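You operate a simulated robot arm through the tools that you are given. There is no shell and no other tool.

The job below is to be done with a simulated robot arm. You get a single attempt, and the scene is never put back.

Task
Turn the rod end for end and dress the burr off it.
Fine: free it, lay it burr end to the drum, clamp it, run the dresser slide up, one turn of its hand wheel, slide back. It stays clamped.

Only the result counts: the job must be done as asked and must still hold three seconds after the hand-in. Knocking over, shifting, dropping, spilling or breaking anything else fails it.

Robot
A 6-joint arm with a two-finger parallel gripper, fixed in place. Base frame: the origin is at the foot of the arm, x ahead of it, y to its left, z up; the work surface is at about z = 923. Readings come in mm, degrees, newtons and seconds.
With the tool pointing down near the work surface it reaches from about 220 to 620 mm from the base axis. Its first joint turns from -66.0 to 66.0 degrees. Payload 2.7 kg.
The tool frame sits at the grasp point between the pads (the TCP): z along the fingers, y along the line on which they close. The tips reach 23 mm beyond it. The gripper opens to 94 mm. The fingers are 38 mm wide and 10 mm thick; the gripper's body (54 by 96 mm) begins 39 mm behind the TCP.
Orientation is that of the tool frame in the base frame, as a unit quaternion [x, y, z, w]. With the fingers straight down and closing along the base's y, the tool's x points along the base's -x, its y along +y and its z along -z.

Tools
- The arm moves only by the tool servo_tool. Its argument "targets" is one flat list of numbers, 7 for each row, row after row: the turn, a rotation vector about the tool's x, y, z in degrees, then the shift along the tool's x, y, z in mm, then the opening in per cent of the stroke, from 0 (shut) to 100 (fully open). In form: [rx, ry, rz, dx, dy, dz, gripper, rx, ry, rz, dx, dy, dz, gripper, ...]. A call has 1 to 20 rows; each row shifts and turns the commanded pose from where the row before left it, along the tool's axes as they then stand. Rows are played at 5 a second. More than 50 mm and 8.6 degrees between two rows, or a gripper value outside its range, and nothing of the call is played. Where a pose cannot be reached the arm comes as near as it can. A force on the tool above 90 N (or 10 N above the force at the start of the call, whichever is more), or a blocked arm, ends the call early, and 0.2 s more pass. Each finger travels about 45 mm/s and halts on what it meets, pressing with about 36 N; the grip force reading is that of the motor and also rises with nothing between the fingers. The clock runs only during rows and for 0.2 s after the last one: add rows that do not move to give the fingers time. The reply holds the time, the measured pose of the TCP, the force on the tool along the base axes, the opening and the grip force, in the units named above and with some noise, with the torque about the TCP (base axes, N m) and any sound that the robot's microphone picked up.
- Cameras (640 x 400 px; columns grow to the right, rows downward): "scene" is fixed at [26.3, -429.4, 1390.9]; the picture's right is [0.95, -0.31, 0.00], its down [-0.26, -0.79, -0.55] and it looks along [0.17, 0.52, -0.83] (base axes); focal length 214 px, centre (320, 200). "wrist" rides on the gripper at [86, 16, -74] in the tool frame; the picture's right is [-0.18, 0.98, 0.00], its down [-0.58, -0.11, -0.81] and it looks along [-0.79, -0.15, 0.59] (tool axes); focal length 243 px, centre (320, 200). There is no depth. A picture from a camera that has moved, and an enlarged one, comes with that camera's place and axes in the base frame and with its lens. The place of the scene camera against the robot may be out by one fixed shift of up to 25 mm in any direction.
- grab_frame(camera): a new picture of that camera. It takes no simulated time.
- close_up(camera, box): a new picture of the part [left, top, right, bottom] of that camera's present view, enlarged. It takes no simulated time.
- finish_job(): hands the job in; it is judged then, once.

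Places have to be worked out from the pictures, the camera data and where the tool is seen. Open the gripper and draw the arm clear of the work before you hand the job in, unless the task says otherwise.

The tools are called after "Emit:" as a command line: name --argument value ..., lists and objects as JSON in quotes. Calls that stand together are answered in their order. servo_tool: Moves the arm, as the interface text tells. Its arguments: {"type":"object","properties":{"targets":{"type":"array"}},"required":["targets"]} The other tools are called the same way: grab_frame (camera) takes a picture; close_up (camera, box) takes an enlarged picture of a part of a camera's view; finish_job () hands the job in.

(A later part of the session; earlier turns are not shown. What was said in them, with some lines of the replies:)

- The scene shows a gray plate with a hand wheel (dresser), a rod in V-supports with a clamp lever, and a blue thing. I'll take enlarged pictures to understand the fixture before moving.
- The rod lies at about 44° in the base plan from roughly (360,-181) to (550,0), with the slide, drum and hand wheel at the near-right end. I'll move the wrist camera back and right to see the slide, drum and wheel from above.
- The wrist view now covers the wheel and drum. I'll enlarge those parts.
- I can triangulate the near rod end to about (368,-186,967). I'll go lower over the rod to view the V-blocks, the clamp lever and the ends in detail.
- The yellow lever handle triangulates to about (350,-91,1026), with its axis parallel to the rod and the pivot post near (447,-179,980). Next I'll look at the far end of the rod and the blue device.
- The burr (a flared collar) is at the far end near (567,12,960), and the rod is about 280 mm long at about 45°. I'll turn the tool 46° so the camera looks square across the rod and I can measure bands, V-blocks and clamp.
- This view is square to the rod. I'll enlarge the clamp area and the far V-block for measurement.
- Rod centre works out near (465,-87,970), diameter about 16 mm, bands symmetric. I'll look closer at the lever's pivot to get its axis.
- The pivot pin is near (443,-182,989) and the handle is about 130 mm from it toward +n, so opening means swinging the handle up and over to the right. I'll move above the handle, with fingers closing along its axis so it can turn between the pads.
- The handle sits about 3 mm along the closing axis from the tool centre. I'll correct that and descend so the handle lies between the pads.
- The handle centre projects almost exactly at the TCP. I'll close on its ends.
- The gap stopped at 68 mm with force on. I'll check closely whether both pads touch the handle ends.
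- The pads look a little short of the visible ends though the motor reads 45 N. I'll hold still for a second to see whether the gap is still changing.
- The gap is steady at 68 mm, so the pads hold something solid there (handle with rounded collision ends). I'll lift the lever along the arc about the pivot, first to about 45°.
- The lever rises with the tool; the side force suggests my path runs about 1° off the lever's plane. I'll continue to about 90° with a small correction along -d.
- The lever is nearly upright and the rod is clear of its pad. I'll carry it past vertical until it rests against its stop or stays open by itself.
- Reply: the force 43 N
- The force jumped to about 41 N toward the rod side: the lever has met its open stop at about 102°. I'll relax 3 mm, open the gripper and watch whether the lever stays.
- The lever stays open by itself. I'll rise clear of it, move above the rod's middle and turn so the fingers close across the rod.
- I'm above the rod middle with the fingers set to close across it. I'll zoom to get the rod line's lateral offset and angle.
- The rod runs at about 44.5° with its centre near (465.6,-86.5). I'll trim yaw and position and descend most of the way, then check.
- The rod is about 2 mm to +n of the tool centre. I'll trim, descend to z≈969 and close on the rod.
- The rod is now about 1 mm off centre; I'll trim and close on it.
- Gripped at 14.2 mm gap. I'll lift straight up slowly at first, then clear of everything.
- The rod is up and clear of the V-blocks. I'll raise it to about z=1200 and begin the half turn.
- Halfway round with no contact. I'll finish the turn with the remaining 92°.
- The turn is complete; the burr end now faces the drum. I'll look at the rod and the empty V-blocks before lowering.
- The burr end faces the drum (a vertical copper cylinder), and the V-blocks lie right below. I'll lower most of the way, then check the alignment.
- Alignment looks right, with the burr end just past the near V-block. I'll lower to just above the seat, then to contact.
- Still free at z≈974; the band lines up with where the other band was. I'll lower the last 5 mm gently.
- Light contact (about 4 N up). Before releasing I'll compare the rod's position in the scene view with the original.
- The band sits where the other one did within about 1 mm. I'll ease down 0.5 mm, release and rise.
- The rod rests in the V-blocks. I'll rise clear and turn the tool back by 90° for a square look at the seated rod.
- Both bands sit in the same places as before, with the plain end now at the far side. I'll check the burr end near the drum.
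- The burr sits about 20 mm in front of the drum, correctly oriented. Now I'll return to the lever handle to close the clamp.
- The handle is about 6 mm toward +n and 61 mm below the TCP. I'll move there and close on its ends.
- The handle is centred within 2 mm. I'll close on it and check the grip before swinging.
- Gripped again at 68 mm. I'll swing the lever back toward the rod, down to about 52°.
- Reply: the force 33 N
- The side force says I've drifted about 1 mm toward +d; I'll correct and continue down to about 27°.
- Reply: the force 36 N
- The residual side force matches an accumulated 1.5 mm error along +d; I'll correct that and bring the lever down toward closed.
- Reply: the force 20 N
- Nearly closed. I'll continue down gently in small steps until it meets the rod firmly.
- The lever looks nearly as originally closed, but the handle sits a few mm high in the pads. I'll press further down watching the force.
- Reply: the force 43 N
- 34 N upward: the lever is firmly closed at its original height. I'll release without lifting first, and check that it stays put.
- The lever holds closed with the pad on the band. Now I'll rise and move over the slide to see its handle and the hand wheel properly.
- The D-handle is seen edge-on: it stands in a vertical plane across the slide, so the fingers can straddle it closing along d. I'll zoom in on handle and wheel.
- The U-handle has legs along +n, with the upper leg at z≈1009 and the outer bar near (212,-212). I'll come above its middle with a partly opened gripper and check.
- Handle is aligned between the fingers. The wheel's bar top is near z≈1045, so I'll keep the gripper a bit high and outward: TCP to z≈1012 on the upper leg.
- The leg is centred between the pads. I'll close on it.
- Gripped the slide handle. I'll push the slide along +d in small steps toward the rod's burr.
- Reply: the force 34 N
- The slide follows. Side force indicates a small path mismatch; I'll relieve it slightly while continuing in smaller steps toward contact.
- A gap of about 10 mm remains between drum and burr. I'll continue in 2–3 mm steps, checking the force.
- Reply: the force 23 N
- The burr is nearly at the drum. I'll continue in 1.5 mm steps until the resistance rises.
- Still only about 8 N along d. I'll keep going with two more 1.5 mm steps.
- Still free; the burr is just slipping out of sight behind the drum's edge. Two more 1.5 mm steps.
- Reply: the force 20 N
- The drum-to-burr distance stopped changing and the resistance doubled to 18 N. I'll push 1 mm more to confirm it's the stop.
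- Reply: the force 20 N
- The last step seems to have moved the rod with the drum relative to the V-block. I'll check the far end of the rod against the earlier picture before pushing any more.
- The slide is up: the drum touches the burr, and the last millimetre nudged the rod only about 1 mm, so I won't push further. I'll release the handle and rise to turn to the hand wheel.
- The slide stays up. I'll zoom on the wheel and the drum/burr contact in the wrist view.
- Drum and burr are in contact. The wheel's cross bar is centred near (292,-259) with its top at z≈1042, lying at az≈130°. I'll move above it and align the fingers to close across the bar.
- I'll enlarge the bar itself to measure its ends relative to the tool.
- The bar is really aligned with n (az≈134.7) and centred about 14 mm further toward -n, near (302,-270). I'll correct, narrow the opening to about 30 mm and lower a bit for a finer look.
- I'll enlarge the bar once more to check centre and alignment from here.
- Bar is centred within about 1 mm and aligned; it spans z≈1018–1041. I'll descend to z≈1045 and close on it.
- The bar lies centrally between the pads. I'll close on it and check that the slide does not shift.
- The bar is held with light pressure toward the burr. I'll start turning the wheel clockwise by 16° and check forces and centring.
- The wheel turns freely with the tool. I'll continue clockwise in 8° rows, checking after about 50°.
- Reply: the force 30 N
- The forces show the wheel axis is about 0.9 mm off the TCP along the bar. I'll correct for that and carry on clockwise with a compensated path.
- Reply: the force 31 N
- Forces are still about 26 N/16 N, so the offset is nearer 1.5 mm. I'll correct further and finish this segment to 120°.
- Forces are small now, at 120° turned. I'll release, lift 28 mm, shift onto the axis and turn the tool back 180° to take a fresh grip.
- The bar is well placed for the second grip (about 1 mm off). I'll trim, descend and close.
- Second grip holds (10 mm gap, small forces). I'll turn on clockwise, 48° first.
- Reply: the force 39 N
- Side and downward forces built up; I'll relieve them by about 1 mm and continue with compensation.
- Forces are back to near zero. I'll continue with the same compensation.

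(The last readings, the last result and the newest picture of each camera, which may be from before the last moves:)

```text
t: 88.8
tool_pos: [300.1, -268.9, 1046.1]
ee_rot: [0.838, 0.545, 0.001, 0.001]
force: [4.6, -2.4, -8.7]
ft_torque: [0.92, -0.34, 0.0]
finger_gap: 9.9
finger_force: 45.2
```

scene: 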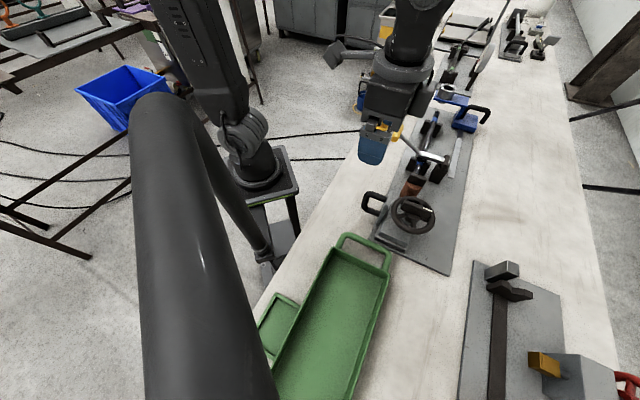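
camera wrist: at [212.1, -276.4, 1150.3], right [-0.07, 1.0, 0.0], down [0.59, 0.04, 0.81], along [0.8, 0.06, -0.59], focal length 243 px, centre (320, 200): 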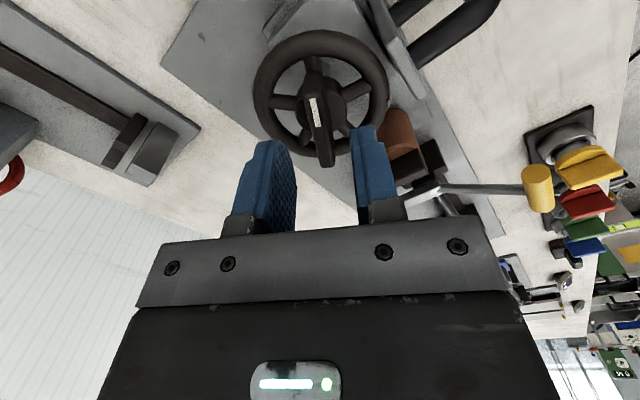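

Low forces; I'll continue to the end of this segment (another 52°).

Emit:
servo_tool --targets '[0, 0, 8, 0.05, -0.12, 0, 0, 0, 0, 8, 0.05, -0.12, 0, 0, 0, 0, 8, 0.05, -0.12, 0, 0, 0, 0, 8, 0.05, -0.12, 0, 0, 0, 0, 8, 0.05, -0.12, 0, 0, 0, 0, 8, 0.05, -0.12, 0, 0, 0, 0, 4, 0, -0.06, 0, 0, 0, 0, 0, 0, 0, 0, 0]'

Emit:
close_up --camera "scene" --box '[340, 140, 500, 240]'

Emit:
close_up --camera "wrist" --box '[230, 80, 410, 240]'

```text
t: 90.6
tool_pos: [300.1, -268.0, 1046.5]
ee_rot: [0.992, 0.124, 0.0, -0.001]
force: [3.7, -13.7, -10.1]
ft_torque: [-0.3, 0.45, -0.04]
finger_gap: 9.8
finger_force: 44.8
```

```text
4.00 times, centred on (420, 190) of scene
camera zoom: at [26.6, -429.8, 1390.7], right [0.95, -0.31, 0.0], down [-0.26, -0.79, -0.55], along [0.17, 0.52, -0.83], focal length 858 px, centre (-80, 240)
```

zoom: 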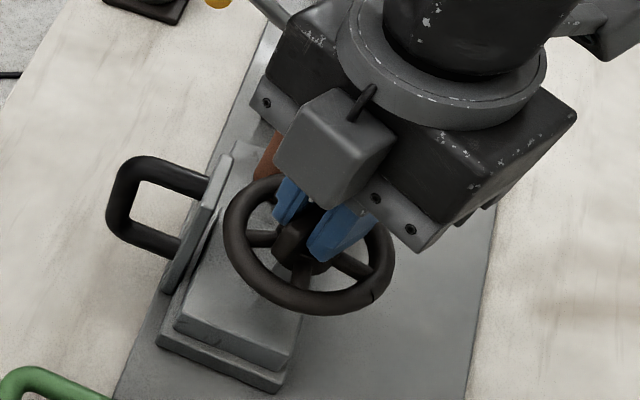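

```text
2.50 times, centred on (320, 160) of wrist
camera zoom: at [387.6, -263.8, 1120.0], right [0.06, -1.0, 0.0], down [-0.59, -0.04, 0.81], along [-0.8, -0.05, -0.59], focal length 606 px, centre (320, 300)
```

zoom: 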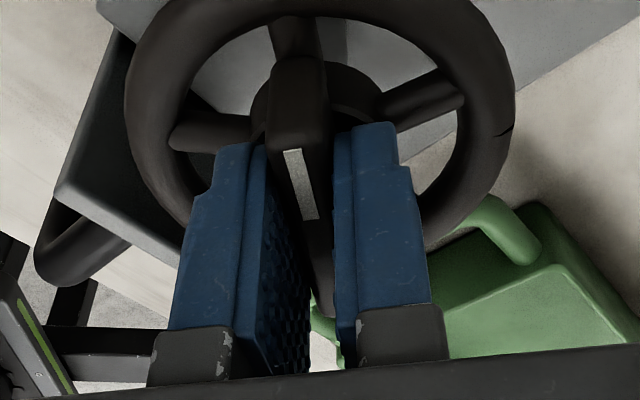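

300° done. I'll release, lift, recentre on the axis and turn the tool back 180° for the last 60°.

Emit:
servo_tool --targets '[0, 0, 0, 0, 0, 0, 20, 0, 0, 0, 0, 0, 0, 34, 0, 0, 0, 0, 0, 0, 34, 0, 0, 0, 0.9, 0.3, -14, 34, 0, 0, 0, 0, 0, -16, 34, 0, 0, -8.5, 0, 0, 0, 34, 0, 0, -8.5, 0, 0, 0, 34, 0, 0, -8.5, 0, 0, 0, 34, 0, 0, -8.5, 0, 0, 0, 34, 0, 0, -8.5, 0, 0, 0, 34, 0, 0, -8.5, 0, 0, 0, 34, 0, 0, -8.5, 0, 0, 0, 34, 0, 0, -8.5, 0, 0, 0, 34, 0, 0, -8.5, 0, 0, 0, 34, 0, 0, -8.5, 0, 0, 0, 34, 0, 0, -8.5, 0, 0, 0, 34, 0, 0, -8.5, 0, 0, 0, 34, 0, 0, -8.5, 0, 0, 0, 34, 0, 0, -8.5, 0, 0, 0, 34]'

Emit:
servo_tool --targets '[0, 0, -8.5, 0, 0, 0, 34, 0, 0, -8.5, 0, 0, 0, 34, 0, 0, -8.5, 0, 0, 0, 34, 0, 0, -8.5, 0, 0, 0, 34, 0, 0, -8.5, 0, 0, 0, 34, 0, 0, -8.5, 0, 0, 0, 34, 0, 0, -8.5, 0, 0, 0, 34, 0, 0, -1.5, 0, 0, 0, 34, 0, 0, 0, 0, 0, 0, 34]'

Emit:
close_up --camera "wrist" --box '[264, 60, 376, 172]'

Emit:
grab_frame --camera "wrist"

Emit:
close_up --camera "scene" --box '[340, 140, 500, 240]'

```text
t: 94.6
tool_pos: [300.2, -266.5, 1074.8]
ee_rot: [0.395, 0.919, 0.0, 0.0]
force: [-0.6, -0.9, 0.3]
ft_torque: [0.0, -0.03, 0.02]
finger_gap: 32.1
finger_force: 0.1
```

```text
t: 96.6
tool_pos: [301.7, -267.8, 1074.2]
ee_rot: [-0.126, 0.992, 0.0, 0.0]
force: [-0.9, -0.4, -0.1]
ft_torque: [0.04, 0.01, 0.0]
finger_gap: 32.3
finger_force: 0.0
```

```text
3.57 times, centred on (320, 116) of wrist
camera zoom: at [213.0, -274.6, 1149.7], right [-0.07, 1.0, 0.0], down [0.59, 0.04, 0.81], along [0.8, 0.05, -0.59], focal length 866 px, centre (320, 500)
```

zoom: 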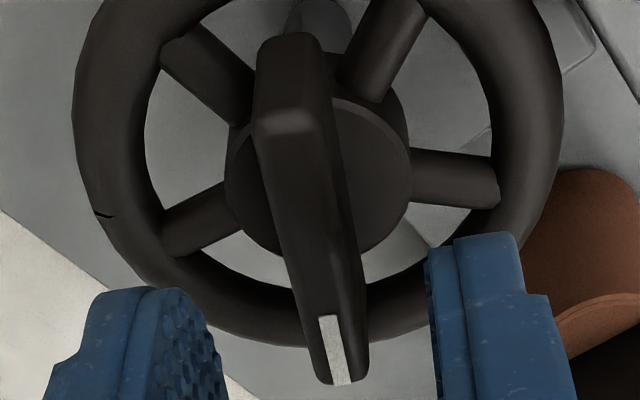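

```text
taken
camera wrist: at [213.0, -274.6, 1149.7], right [-0.07, 1.0, 0.0], down [0.59, 0.04, 0.81], along [0.8, 0.05, -0.59], focal length 243 px, centre (320, 200)
```

wrist: 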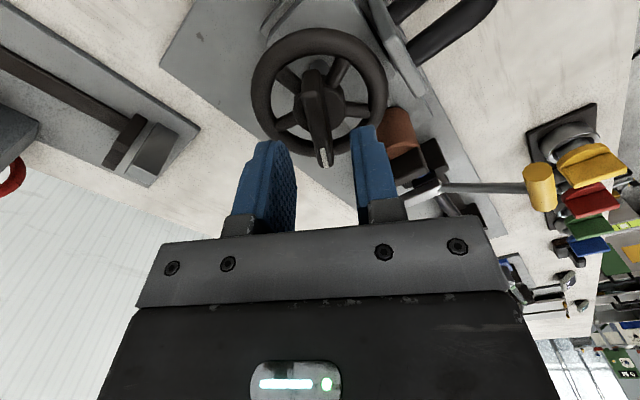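

```text
4.00 times, centred on (420, 190) of scene
camera zoom: at [26.3, -429.4, 1390.9], right [0.95, -0.31, 0.0], down [-0.26, -0.79, -0.55], along [0.17, 0.52, -0.83], focal length 858 px, centre (-80, 240)
```

zoom: 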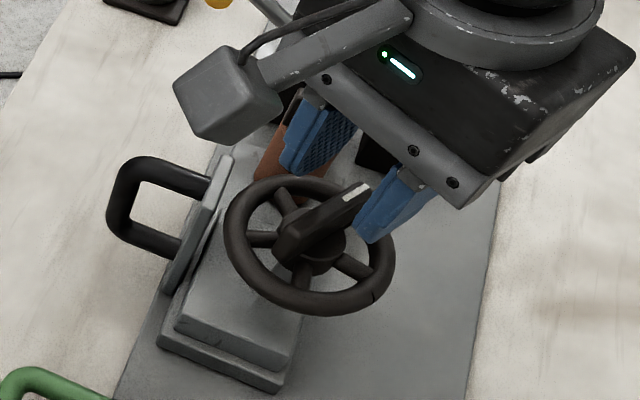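

The bar is centred. I'll descend, grip, and turn the remaining 60° plus a few degrees.

Emit:
servo_tool --targets '[0, 0, 0, 0, 0, 10, 34, 0, 0, 0, 0, 0, 10, 34, 0, 0, 0, 0, 0, 9.5, 34, 0, 0, 0, 0, 0, 0, 20, 0, 0, 0, 0, 0, 0, 10, 0, 0, 0, 0, 0, 0, 0, 0, 0, 0, 0, 0, 0, 0, 0, 0, 0, 0, 0, 0, 0, 0, 0, 8, 0, -0.05, 0, 0, 0, 0, 8, 0, -0.05, 0, 0, 0, 0, 8, 0, -0.05, 0, 0, 0, 0, 0, 0, 0, 0, 0]'

```text
t: 99.2
tool_pos: [300.2, -267.6, 1045.8]
ee_rot: [0.085, 0.996, 0.0, -0.001]
force: [-0.9, -5.0, 1.2]
ft_torque: [0.01, 0.24, -0.03]
finger_gap: 9.7
finger_force: 44.7
```

Forces stay low. I'll turn the last 40° (about 4° beyond a full turn).

Emit:
servo_tool --targets '[0, 0, 8, 0, -0.08, 0, 0, 0, 0, 8, 0, -0.08, 0, 0, 0, 0, 8, 0, -0.08, 0, 0, 0, 0, 8, 0, -0.08, 0, 0, 0, 0, 8, 0, -0.08, 0, 0, 0, 0, 0, 0, 0, 0, 0, 0, 0, 0, 0, 0, 0, 0, 0]'

Emit:
close_up --camera "wrist" --box '[420, 0, 640, 140]'

Emit:
close_up --camera "scene" --box '[340, 140, 500, 240]'

```text
refused: targets must hold 7 numbers for each row
```

```text
2.86 times, centred on (530, 70) of wrist
camera zoom: at [217.7, -238.4, 1120.7], right [0.35, 0.94, 0.0], down [0.55, -0.21, 0.81], along [0.76, -0.28, -0.59], focal length 693 px, centre (-280, 571)
```

zoom: 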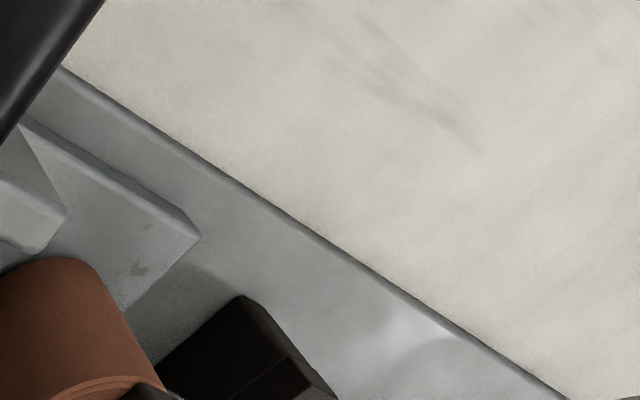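

```text
4.00 times, centred on (420, 190) of scene
camera zoom: at [26.3, -429.5, 1390.8], right [0.95, -0.31, 0.0], down [-0.26, -0.79, -0.55], along [0.17, 0.52, -0.83], focal length 858 px, centre (-80, 240)
```

zoom: 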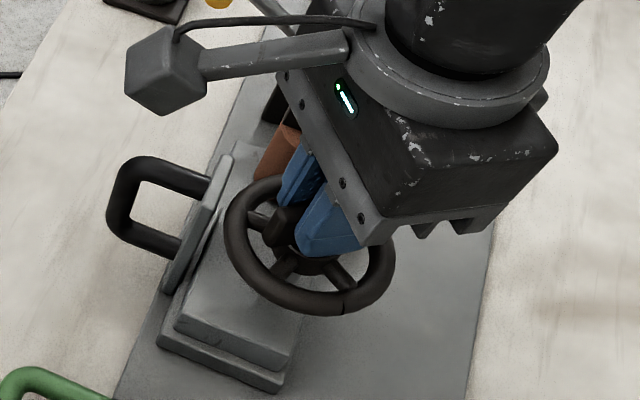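

The call was malformed (wrong number of values), so nothing moved. I'll resend the last 40° correctly.

Emit:
servo_tool --targets '[0, 0, 8, 0, -0.08, 0, 0, 0, 0, 8, 0, -0.08, 0, 0, 0, 0, 8, 0, -0.08, 0, 0, 0, 0, 8, 0, -0.08, 0, 0, 0, 0, 8, 0, -0.08, 0, 0, 0, 0, 0, 0, 0, 0, 0]'

Emit:
close_up --camera "wrist" --box '[420, 0, 640, 140]'

Emit:
close_up --camera "scene" --box '[340, 140, 500, 240]'

```text
t: 100.6
tool_pos: [300.4, -268.8, 1046.2]
ee_rot: [0.421, 0.907, 0.001, 0.001]
force: [-3.2, -6.9, 14.4]
ft_torque: [0.96, 0.96, -0.02]
finger_gap: 10.1
finger_force: 45.3
```

```text
2.86 times, centred on (530, 70) of wrist
camera zoom: at [256.7, -192.6, 1120.7], right [0.87, 0.49, 0.0], down [0.29, -0.51, 0.81], along [0.4, -0.7, -0.59], focal length 693 px, centre (-280, 571)
```

zoom: 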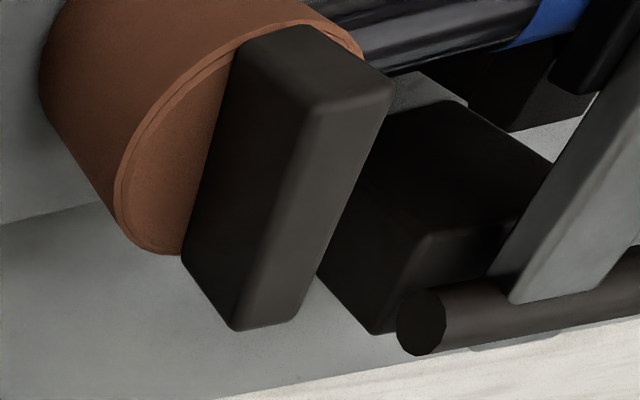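

```text
4.00 times, centred on (420, 190) of scene
camera zoom: at [26.1, -429.5, 1390.8], right [0.95, -0.31, 0.0], down [-0.26, -0.79, -0.55], along [0.17, 0.52, -0.83], focal length 858 px, centre (-80, 240)
```

zoom: 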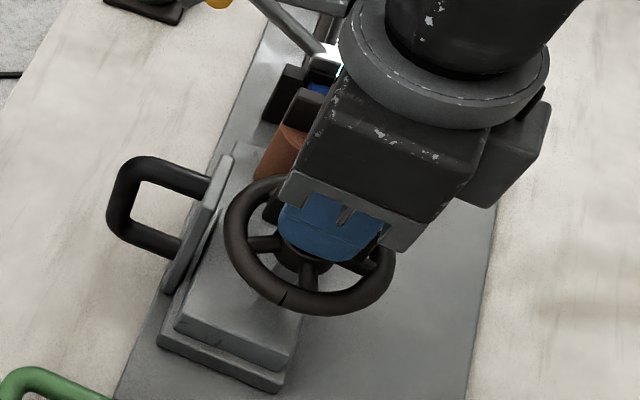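

The wheel has made a full turn (about 364°). I'll release, rise and look at the burr end from the earlier viewpoint.

Emit:
servo_tool --targets '[0, 0, 0, 0, 0, 0, 20, 0, 0, 0, 0, 0, 0, 34, 0, 0, 0, 0, 0, 0, 34, 0, 0, 0, 0, 0, -30, 34, 0, 0, 0, 0, 0, -40, 34, 0, 0, -4.5, 0, 0, 0, 60, 0, 0, 0, 35, 5, 0, 60, 0, 0, 0, 35, 5, 0, 60, 0, 0, 0, 0, 0, 0, 60]'

Emit:
grab_frame --camera "wrist"

Emit:
close_up --camera "wrist" --box '[360, 40, 520, 140]'

Emit:
close_up --camera "scene" --box '[340, 140, 500, 240]'

```text
t: 102.6
tool_pos: [258.7, -210.8, 1115.1]
ee_rot: [0.384, 0.923, 0.0, 0.0]
force: [0.3, -0.3, -1.2]
ft_torque: [0.0, 0.02, 0.0]
finger_gap: 56.3
finger_force: 0.0
```

```text
taken
camera wrist: at [208.5, -139.1, 1189.4], right [0.83, 0.56, 0.0], down [0.33, -0.49, 0.81], along [0.45, -0.67, -0.59], focal length 243 px, centre (320, 200)
```

wrist: 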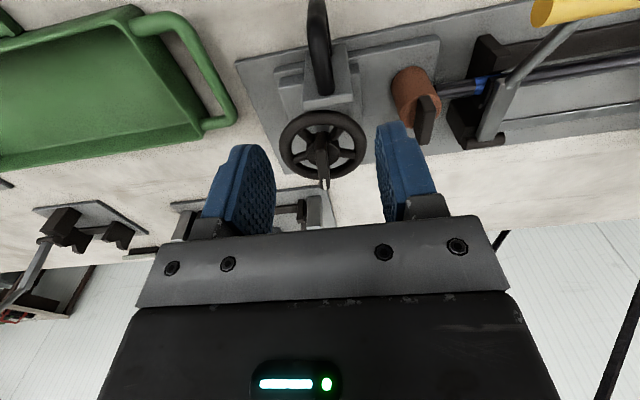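

```text
4.00 times, centred on (440, 90) of wrist
camera zoom: at [208.5, -139.1, 1189.4], right [0.83, 0.56, 0.0], down [0.33, -0.49, 0.81], along [0.45, -0.67, -0.59], focal length 970 px, centre (-160, 640)
```

zoom: 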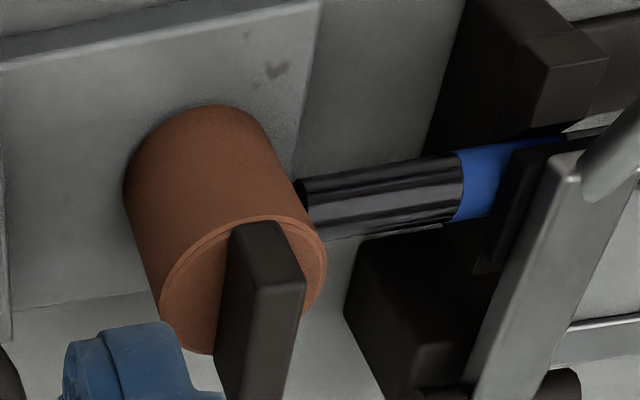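

```text
4.00 times, centred on (420, 190) of scene
camera zoom: at [26.3, -429.4, 1390.9], right [0.95, -0.31, 0.0], down [-0.26, -0.79, -0.55], along [0.17, 0.52, -0.83], focal length 858 px, centre (-80, 240)
```

zoom: 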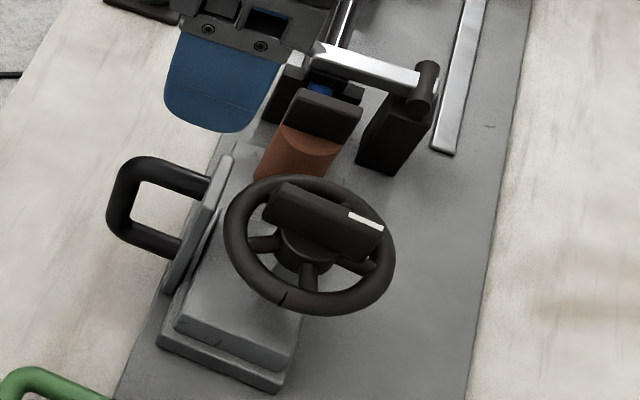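

The burr is gone: the rod end at the drum is now plain, and the wheel mark is back where it started. Now I'll go back to the slide handle to run the slide back.

Emit:
servo_tool --targets '[0, 0, 0, 12, 1.5, 20, 60, 0, 0, 0, 0, 0, 30, 60, 0, 0, 0, 0, 0, 0, 60]'

Emit:
grab_frame --camera "wrist"

Emit:
close_up --camera "wrist" --box '[240, 20, 400, 220]'

```text
t: 103.4
tool_pos: [251.9, -202.0, 1065.2]
ee_rot: [0.385, 0.923, 0.0, -0.001]
force: [0.5, -0.1, 0.5]
ft_torque: [-0.01, 0.02, 0.0]
finger_gap: 56.3
finger_force: 0.1
```

```text
taken
camera wrist: at [201.4, -130.1, 1139.2], right [0.83, 0.56, 0.0], down [0.33, -0.49, 0.81], along [0.45, -0.67, -0.59], focal length 243 px, centre (320, 200)
```

wrist: 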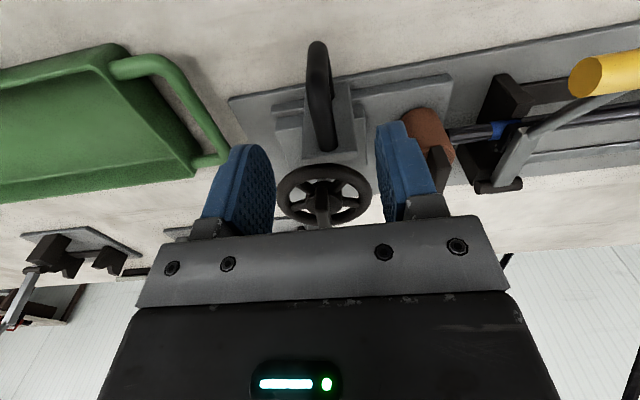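

```text
2.00 times, centred on (320, 120) of wrist
camera zoom: at [201.4, -130.1, 1139.2], right [0.83, 0.56, 0.0], down [0.33, -0.49, 0.81], along [0.45, -0.67, -0.59], focal length 485 px, centre (320, 360)
```

zoom: 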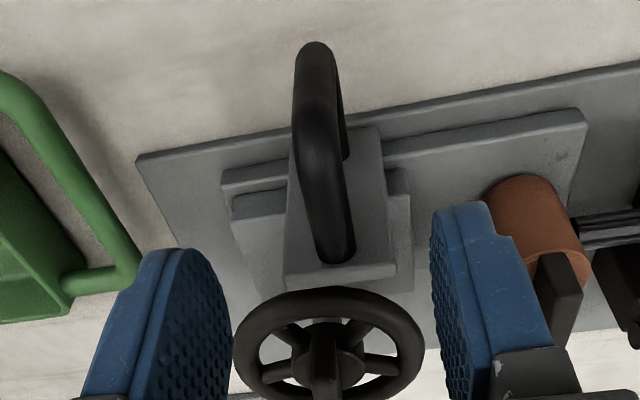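

Aligned over the handle again. I'll descend to z≈1013 and close on it.

Emit:
servo_tool --targets '[0, 0, 0, 0, 0, 18, 60, 0, 0, 0, 0, 0, 18, 60, 0, 0, 0, 0, 0, 16, 60, 0, 0, 0, 0, 0, 0, 60]'

Emit:
grab_frame --camera "wrist"

```text
t: 104.4
tool_pos: [250.9, -201.8, 1015.1]
ee_rot: [0.384, 0.923, 0.0, 0.0]
force: [0.0, -1.0, -1.0]
ft_torque: [0.0, -0.04, -0.02]
finger_gap: 56.4
finger_force: 0.0
```

```text
taken
camera wrist: at [201.4, -130.0, 1089.8], right [0.83, 0.56, 0.0], down [0.33, -0.49, 0.81], along [0.45, -0.67, -0.59], focal length 243 px, centre (320, 200)
```

wrist: 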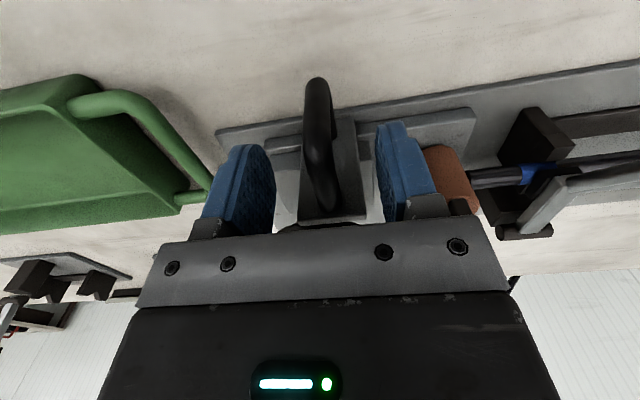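

The handle is centred between the pads. I'll close and pull the slide back in small steps.

Emit:
servo_tool --targets '[0, 0, 0, 0, 0, 0, 30, 0, 0, 0, 0, 0, 0, 0, 0, 0, 0, 0, 0, 0, 0, 0, 0, 0, 0, 0, 0, 0, 0, 0, 0, 0, 0, 0, 0, 0, 0, 0, 0.1, -3, 0, 0, 0, 0, 0, 0.1, -4, 0, 0, 0, 0, 0, 0.1, -4, 0, 0, 0, 0, 0, 0, 0, 0, 0]'

Emit:
grab_frame --camera "wrist"

Emit:
close_up --camera "wrist" --box '[380, 80, 620, 230]'

```text
t: 106.4
tool_pos: [244.2, -209.6, 1015.8]
ee_rot: [0.384, 0.923, -0.001, 0.002]
force: [4.0, 9.0, 27.5]
ft_torque: [0.77, 0.83, 0.47]
finger_gap: 13.8
finger_force: 44.9
```

```text
taken
camera wrist: at [193.4, -137.6, 1089.6], right [0.83, 0.56, 0.0], down [0.33, -0.49, 0.81], along [0.46, -0.67, -0.59], focal length 243 px, centre (320, 200)
```

wrist: 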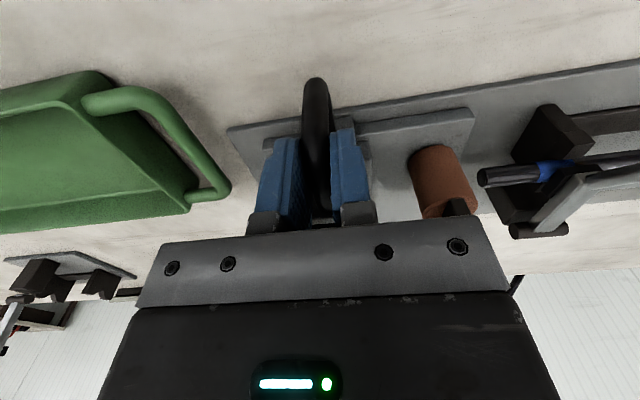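

```text
2.67 times, centred on (500, 155) of wrist
camera zoom: at [193.4, -137.6, 1089.6], right [0.83, 0.56, 0.0], down [0.33, -0.49, 0.81], along [0.46, -0.67, -0.59], focal length 647 px, centre (-160, 320)
```

zoom: 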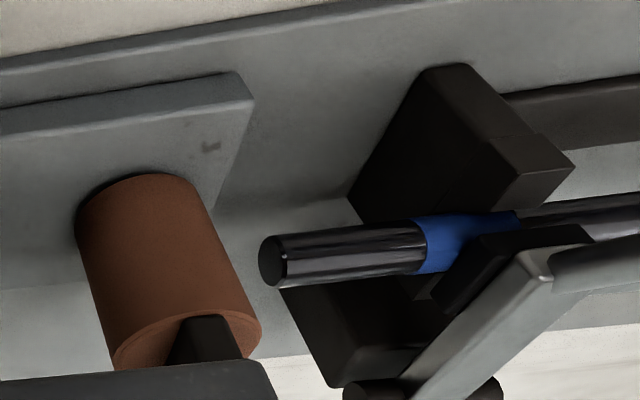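

The rod end is clean and the slide is coming back. I'll relieve the vertical force and continue.

Emit:
servo_tool --targets '[0, 0, 0, 0.1, -4, -0.9, 0, 0, 0, 0, 0.1, -4, 0, 0, 0, 0, 0, 0.1, -4, 0, 0, 0, 0, 0, 0.1, -4, 0, 0, 0, 0, 0, 0, 0, 0, 0]'

Emit:
close_up --camera "scene" --box '[330, 150, 490, 250]'

```text
t: 107.6
tool_pos: [232.1, -220.3, 1015.9]
ee_rot: [0.385, 0.923, -0.001, 0.001]
force: [2.0, 8.9, 27.7]
ft_torque: [-0.61, -0.61, 0.47]
finger_gap: 13.7
finger_force: 45.3
```

```text
4.00 times, centred on (410, 200) of scene
camera zoom: at [26.2, -428.9, 1391.0], right [0.95, -0.31, 0.0], down [-0.26, -0.79, -0.55], along [0.17, 0.52, -0.83], focal length 858 px, centre (-40, 200)
```

zoom: 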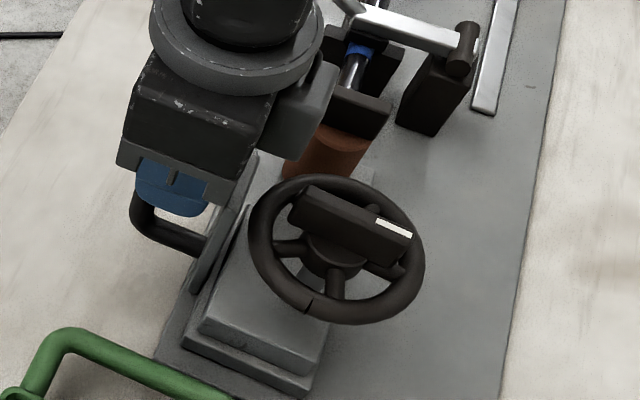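

About 8 mm remains to the original position. I'll continue in smaller steps until it meets its back stop.

Emit:
servo_tool --targets '[0, 0, 0, 0.1, -3, -0.8, 0, 0, 0, 0, 0.1, -3, 0, 0, 0, 0, 0, 0, -1.5, 0, 0, 0, 0, 0, 0, 0, 0, 0]'

Emit:
close_up --camera "scene" --box '[330, 150, 490, 250]'

```text
t: 108.6
tool_pos: [226.3, -226.8, 1014.4]
ee_rot: [0.385, 0.923, 0.0, 0.001]
force: [18.7, -8.2, 5.0]
ft_torque: [0.29, 0.35, 0.54]
finger_gap: 14.1
finger_force: 45.3
```

```text
4.00 times, centred on (410, 200) of scene
camera zoom: at [26.8, -429.6, 1390.8], right [0.95, -0.31, 0.0], down [-0.26, -0.79, -0.55], along [0.17, 0.52, -0.83], focal length 858 px, centre (-40, 200)
```

zoom: 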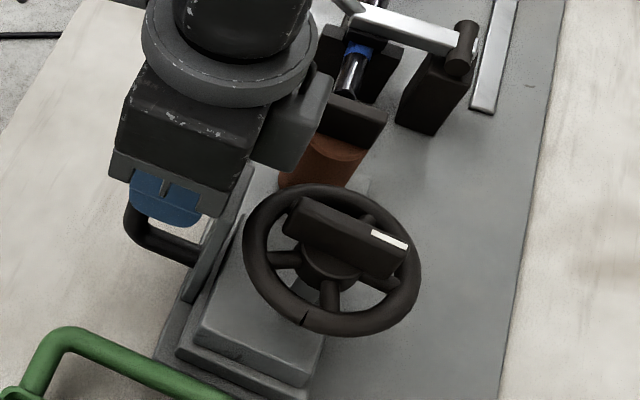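

The slide is about back at its original position. I'll pull a little more to confirm the back stop.

Emit:
servo_tool --targets '[0, 0, 0, -0.6, -1, 0, 0, 0, 0, 0, 0, -1, 0, 0, 0, 0, 0, 0, 0, 0, 0]'

Emit:
close_up --camera "scene" --box '[330, 150, 490, 250]'

```text
t: 109.4
tool_pos: [227.2, -226.6, 1015.5]
ee_rot: [0.385, 0.923, 0.001, 0.001]
force: [23.4, 10.3, -0.1]
ft_torque: [-0.74, -0.96, 0.57]
finger_gap: 14.0
finger_force: 45.1
```

```text
4.00 times, centred on (410, 200) of scene
camera zoom: at [27.0, -429.1, 1390.9], right [0.95, -0.31, 0.0], down [-0.26, -0.79, -0.55], along [0.17, 0.52, -0.83], focal length 858 px, centre (-40, 200)
```

zoom: 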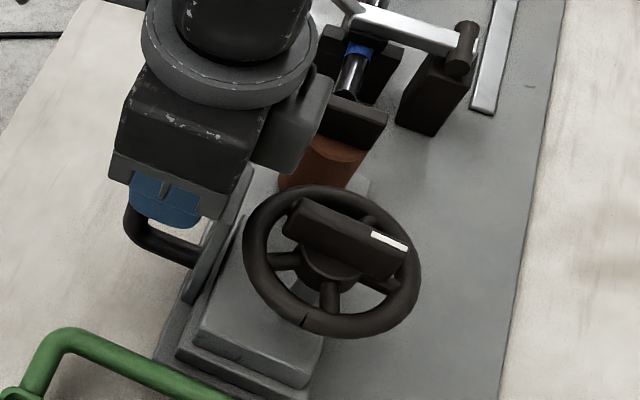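

Force rose to 24 N with no further motion: the slide is at its back stop. I'll release, rise and inspect everything.

Emit:
servo_tool --targets '[0, 0, 0, 0, 1, 0, 0, 0, 0, 0, 0, 0, 0, 40, 0, 0, 0, 0, 0, 0, 60, 0, 0, 0, 0, 0, 0, 60, 0, 0, 0, 0, 0, -30, 60, 0, 0, 0, 0, 0, -40, 60, 0, 0, 0, 0, 0, -40, 60, 0, 0, 0, 0, 0, 0, 60]'

Emit:
grab_frame --camera "wrist"

Emit:
close_up --camera "scene" --box '[340, 80, 500, 180]'

Emit:
close_up --camera "scene" --box '[340, 160, 500, 260]'

```text
t: 111.2
tool_pos: [226.7, -227.9, 1125.8]
ee_rot: [0.384, 0.923, 0.0, -0.001]
force: [-0.3, -0.3, -0.3]
ft_torque: [-0.01, 0.02, 0.0]
finger_gap: 56.6
finger_force: 0.1
```

```text
taken
camera wrist: at [177.0, -155.5, 1200.8], right [0.83, 0.56, 0.0], down [0.33, -0.49, 0.81], along [0.45, -0.67, -0.59], focal length 243 px, centre (320, 200)
```

wrist: 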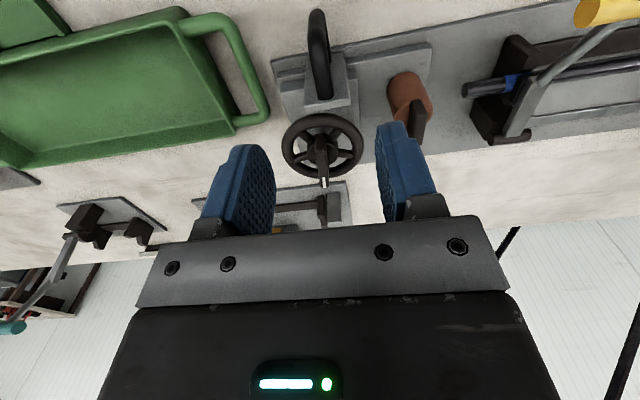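

```text
4.00 times, centred on (420, 130) of scene
camera zoom: at [26.3, -429.4, 1390.9], right [0.95, -0.31, 0.0], down [-0.26, -0.79, -0.55], along [0.17, 0.52, -0.83], focal length 858 px, centre (-80, 480)
```

zoom: 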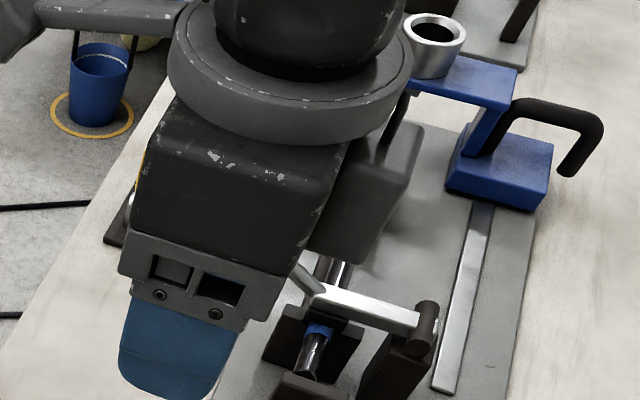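

```text
4.00 times, centred on (420, 210) of scene
camera zoom: at [26.3, -429.4, 1390.9], right [0.95, -0.31, 0.0], down [-0.26, -0.79, -0.55], along [0.17, 0.52, -0.83], focal length 858 px, centre (-80, 160)
```

zoom: 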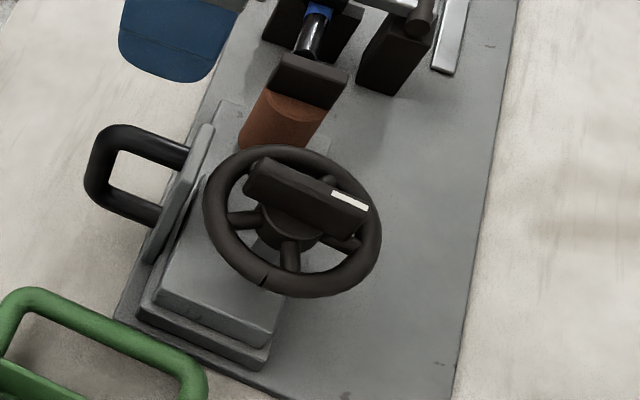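

The slide is back at its original place and the wheel mark too. I'll draw the arm clear to near the start pose with the gripper open, and make a final check.

Emit:
servo_tool --targets '[0, 0, 0, 0, 0, -40, 100, 0, 0, 0, 0, 0, -40, 100, 0, 0, 0, 0, 0, -40, 100, 0, 0, 0, 20, -30, -10, 100, 0, 0, 0, 20, -30, 0, 100, 0, 0, 0, 0, 0, 0, 100]'

Emit:
grab_frame --camera "scene"

Emit:
close_up --camera "scene" --box '[340, 80, 500, 180]'

Emit:
close_up --camera "scene" --box '[380, 130, 476, 190]'

```text
t: 112.6
tool_pos: [156.4, -239.4, 1253.7]
ee_rot: [0.384, 0.923, 0.0, -0.001]
force: [0.5, -1.0, 0.3]
ft_torque: [0.0, 0.0, 0.0]
finger_gap: 93.9
finger_force: 0.1
```

```text
taken
```

scene: 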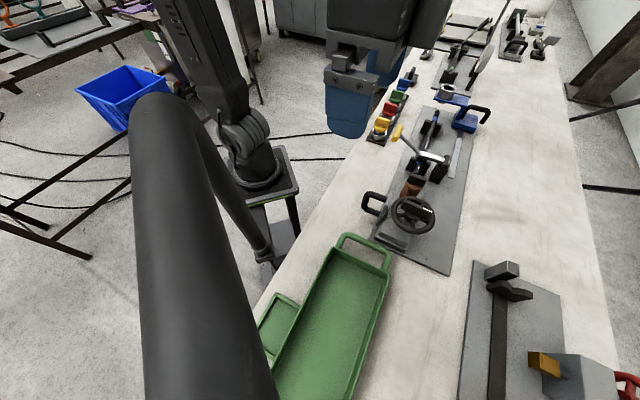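

```text
4.00 times, centred on (420, 130) of scene
camera zoom: at [26.3, -429.4, 1390.9], right [0.95, -0.31, 0.0], down [-0.26, -0.79, -0.55], along [0.17, 0.52, -0.83], focal length 858 px, centre (-80, 480)
```

zoom: 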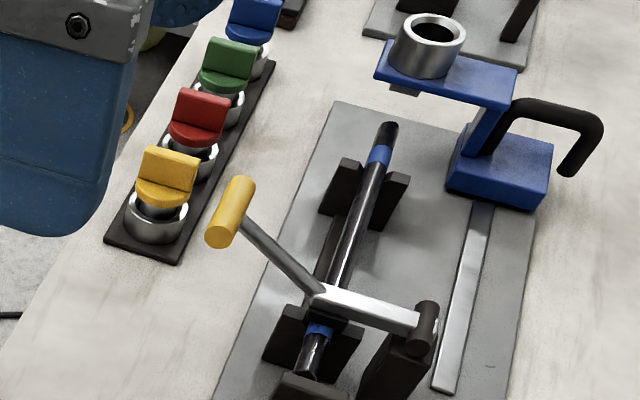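

```text
6.67 times, centred on (428, 160) of scene
camera zoom: at [26.3, -429.4, 1390.9], right [0.95, -0.31, 0.0], down [-0.26, -0.79, -0.55], along [0.17, 0.52, -0.83], focal length 1430 px, centre (-400, 467)
```

zoom: 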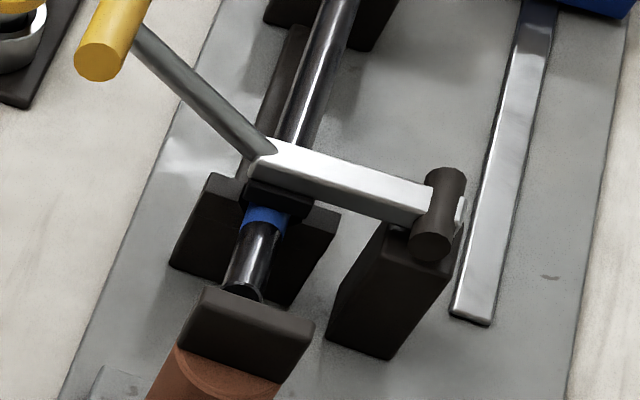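

Everything checks out. The rod is turned, clamped and burr-free, the slide is back, the wheel has made one turn, nothing else is disturbed, and the arm is clear with the gripper open. I'll hand the job in.

Emit:
finish_job

```text
The job is handed in.
```

The job is handed in. The rod is turned end for end, the burr is dressed off, and the rod is still clamped.

- **Rod:** it lies in the V-blocks with the dressed end to the drum. That end shows no collar in the last pictures.
- **Rod position:** it sits about 2–3 mm further from the drum along its axis than it first lay, because the drum nudged it when I ran the slide up.
- **Clamp:** the lever is closed at its original position, pressed down with about 34 N before I let go.
- **Slide:** I ran it up about 35 mm until the drum met the burr, then pulled it back to its rear stop.
- **Hand wheel:** I turned it about 364° clockwise in three grips. Its white mark is back where it started, within a few degrees.

Nothing else looks shifted or knocked over in the final scene picture. The gripper is open and the arm is clear of the work.
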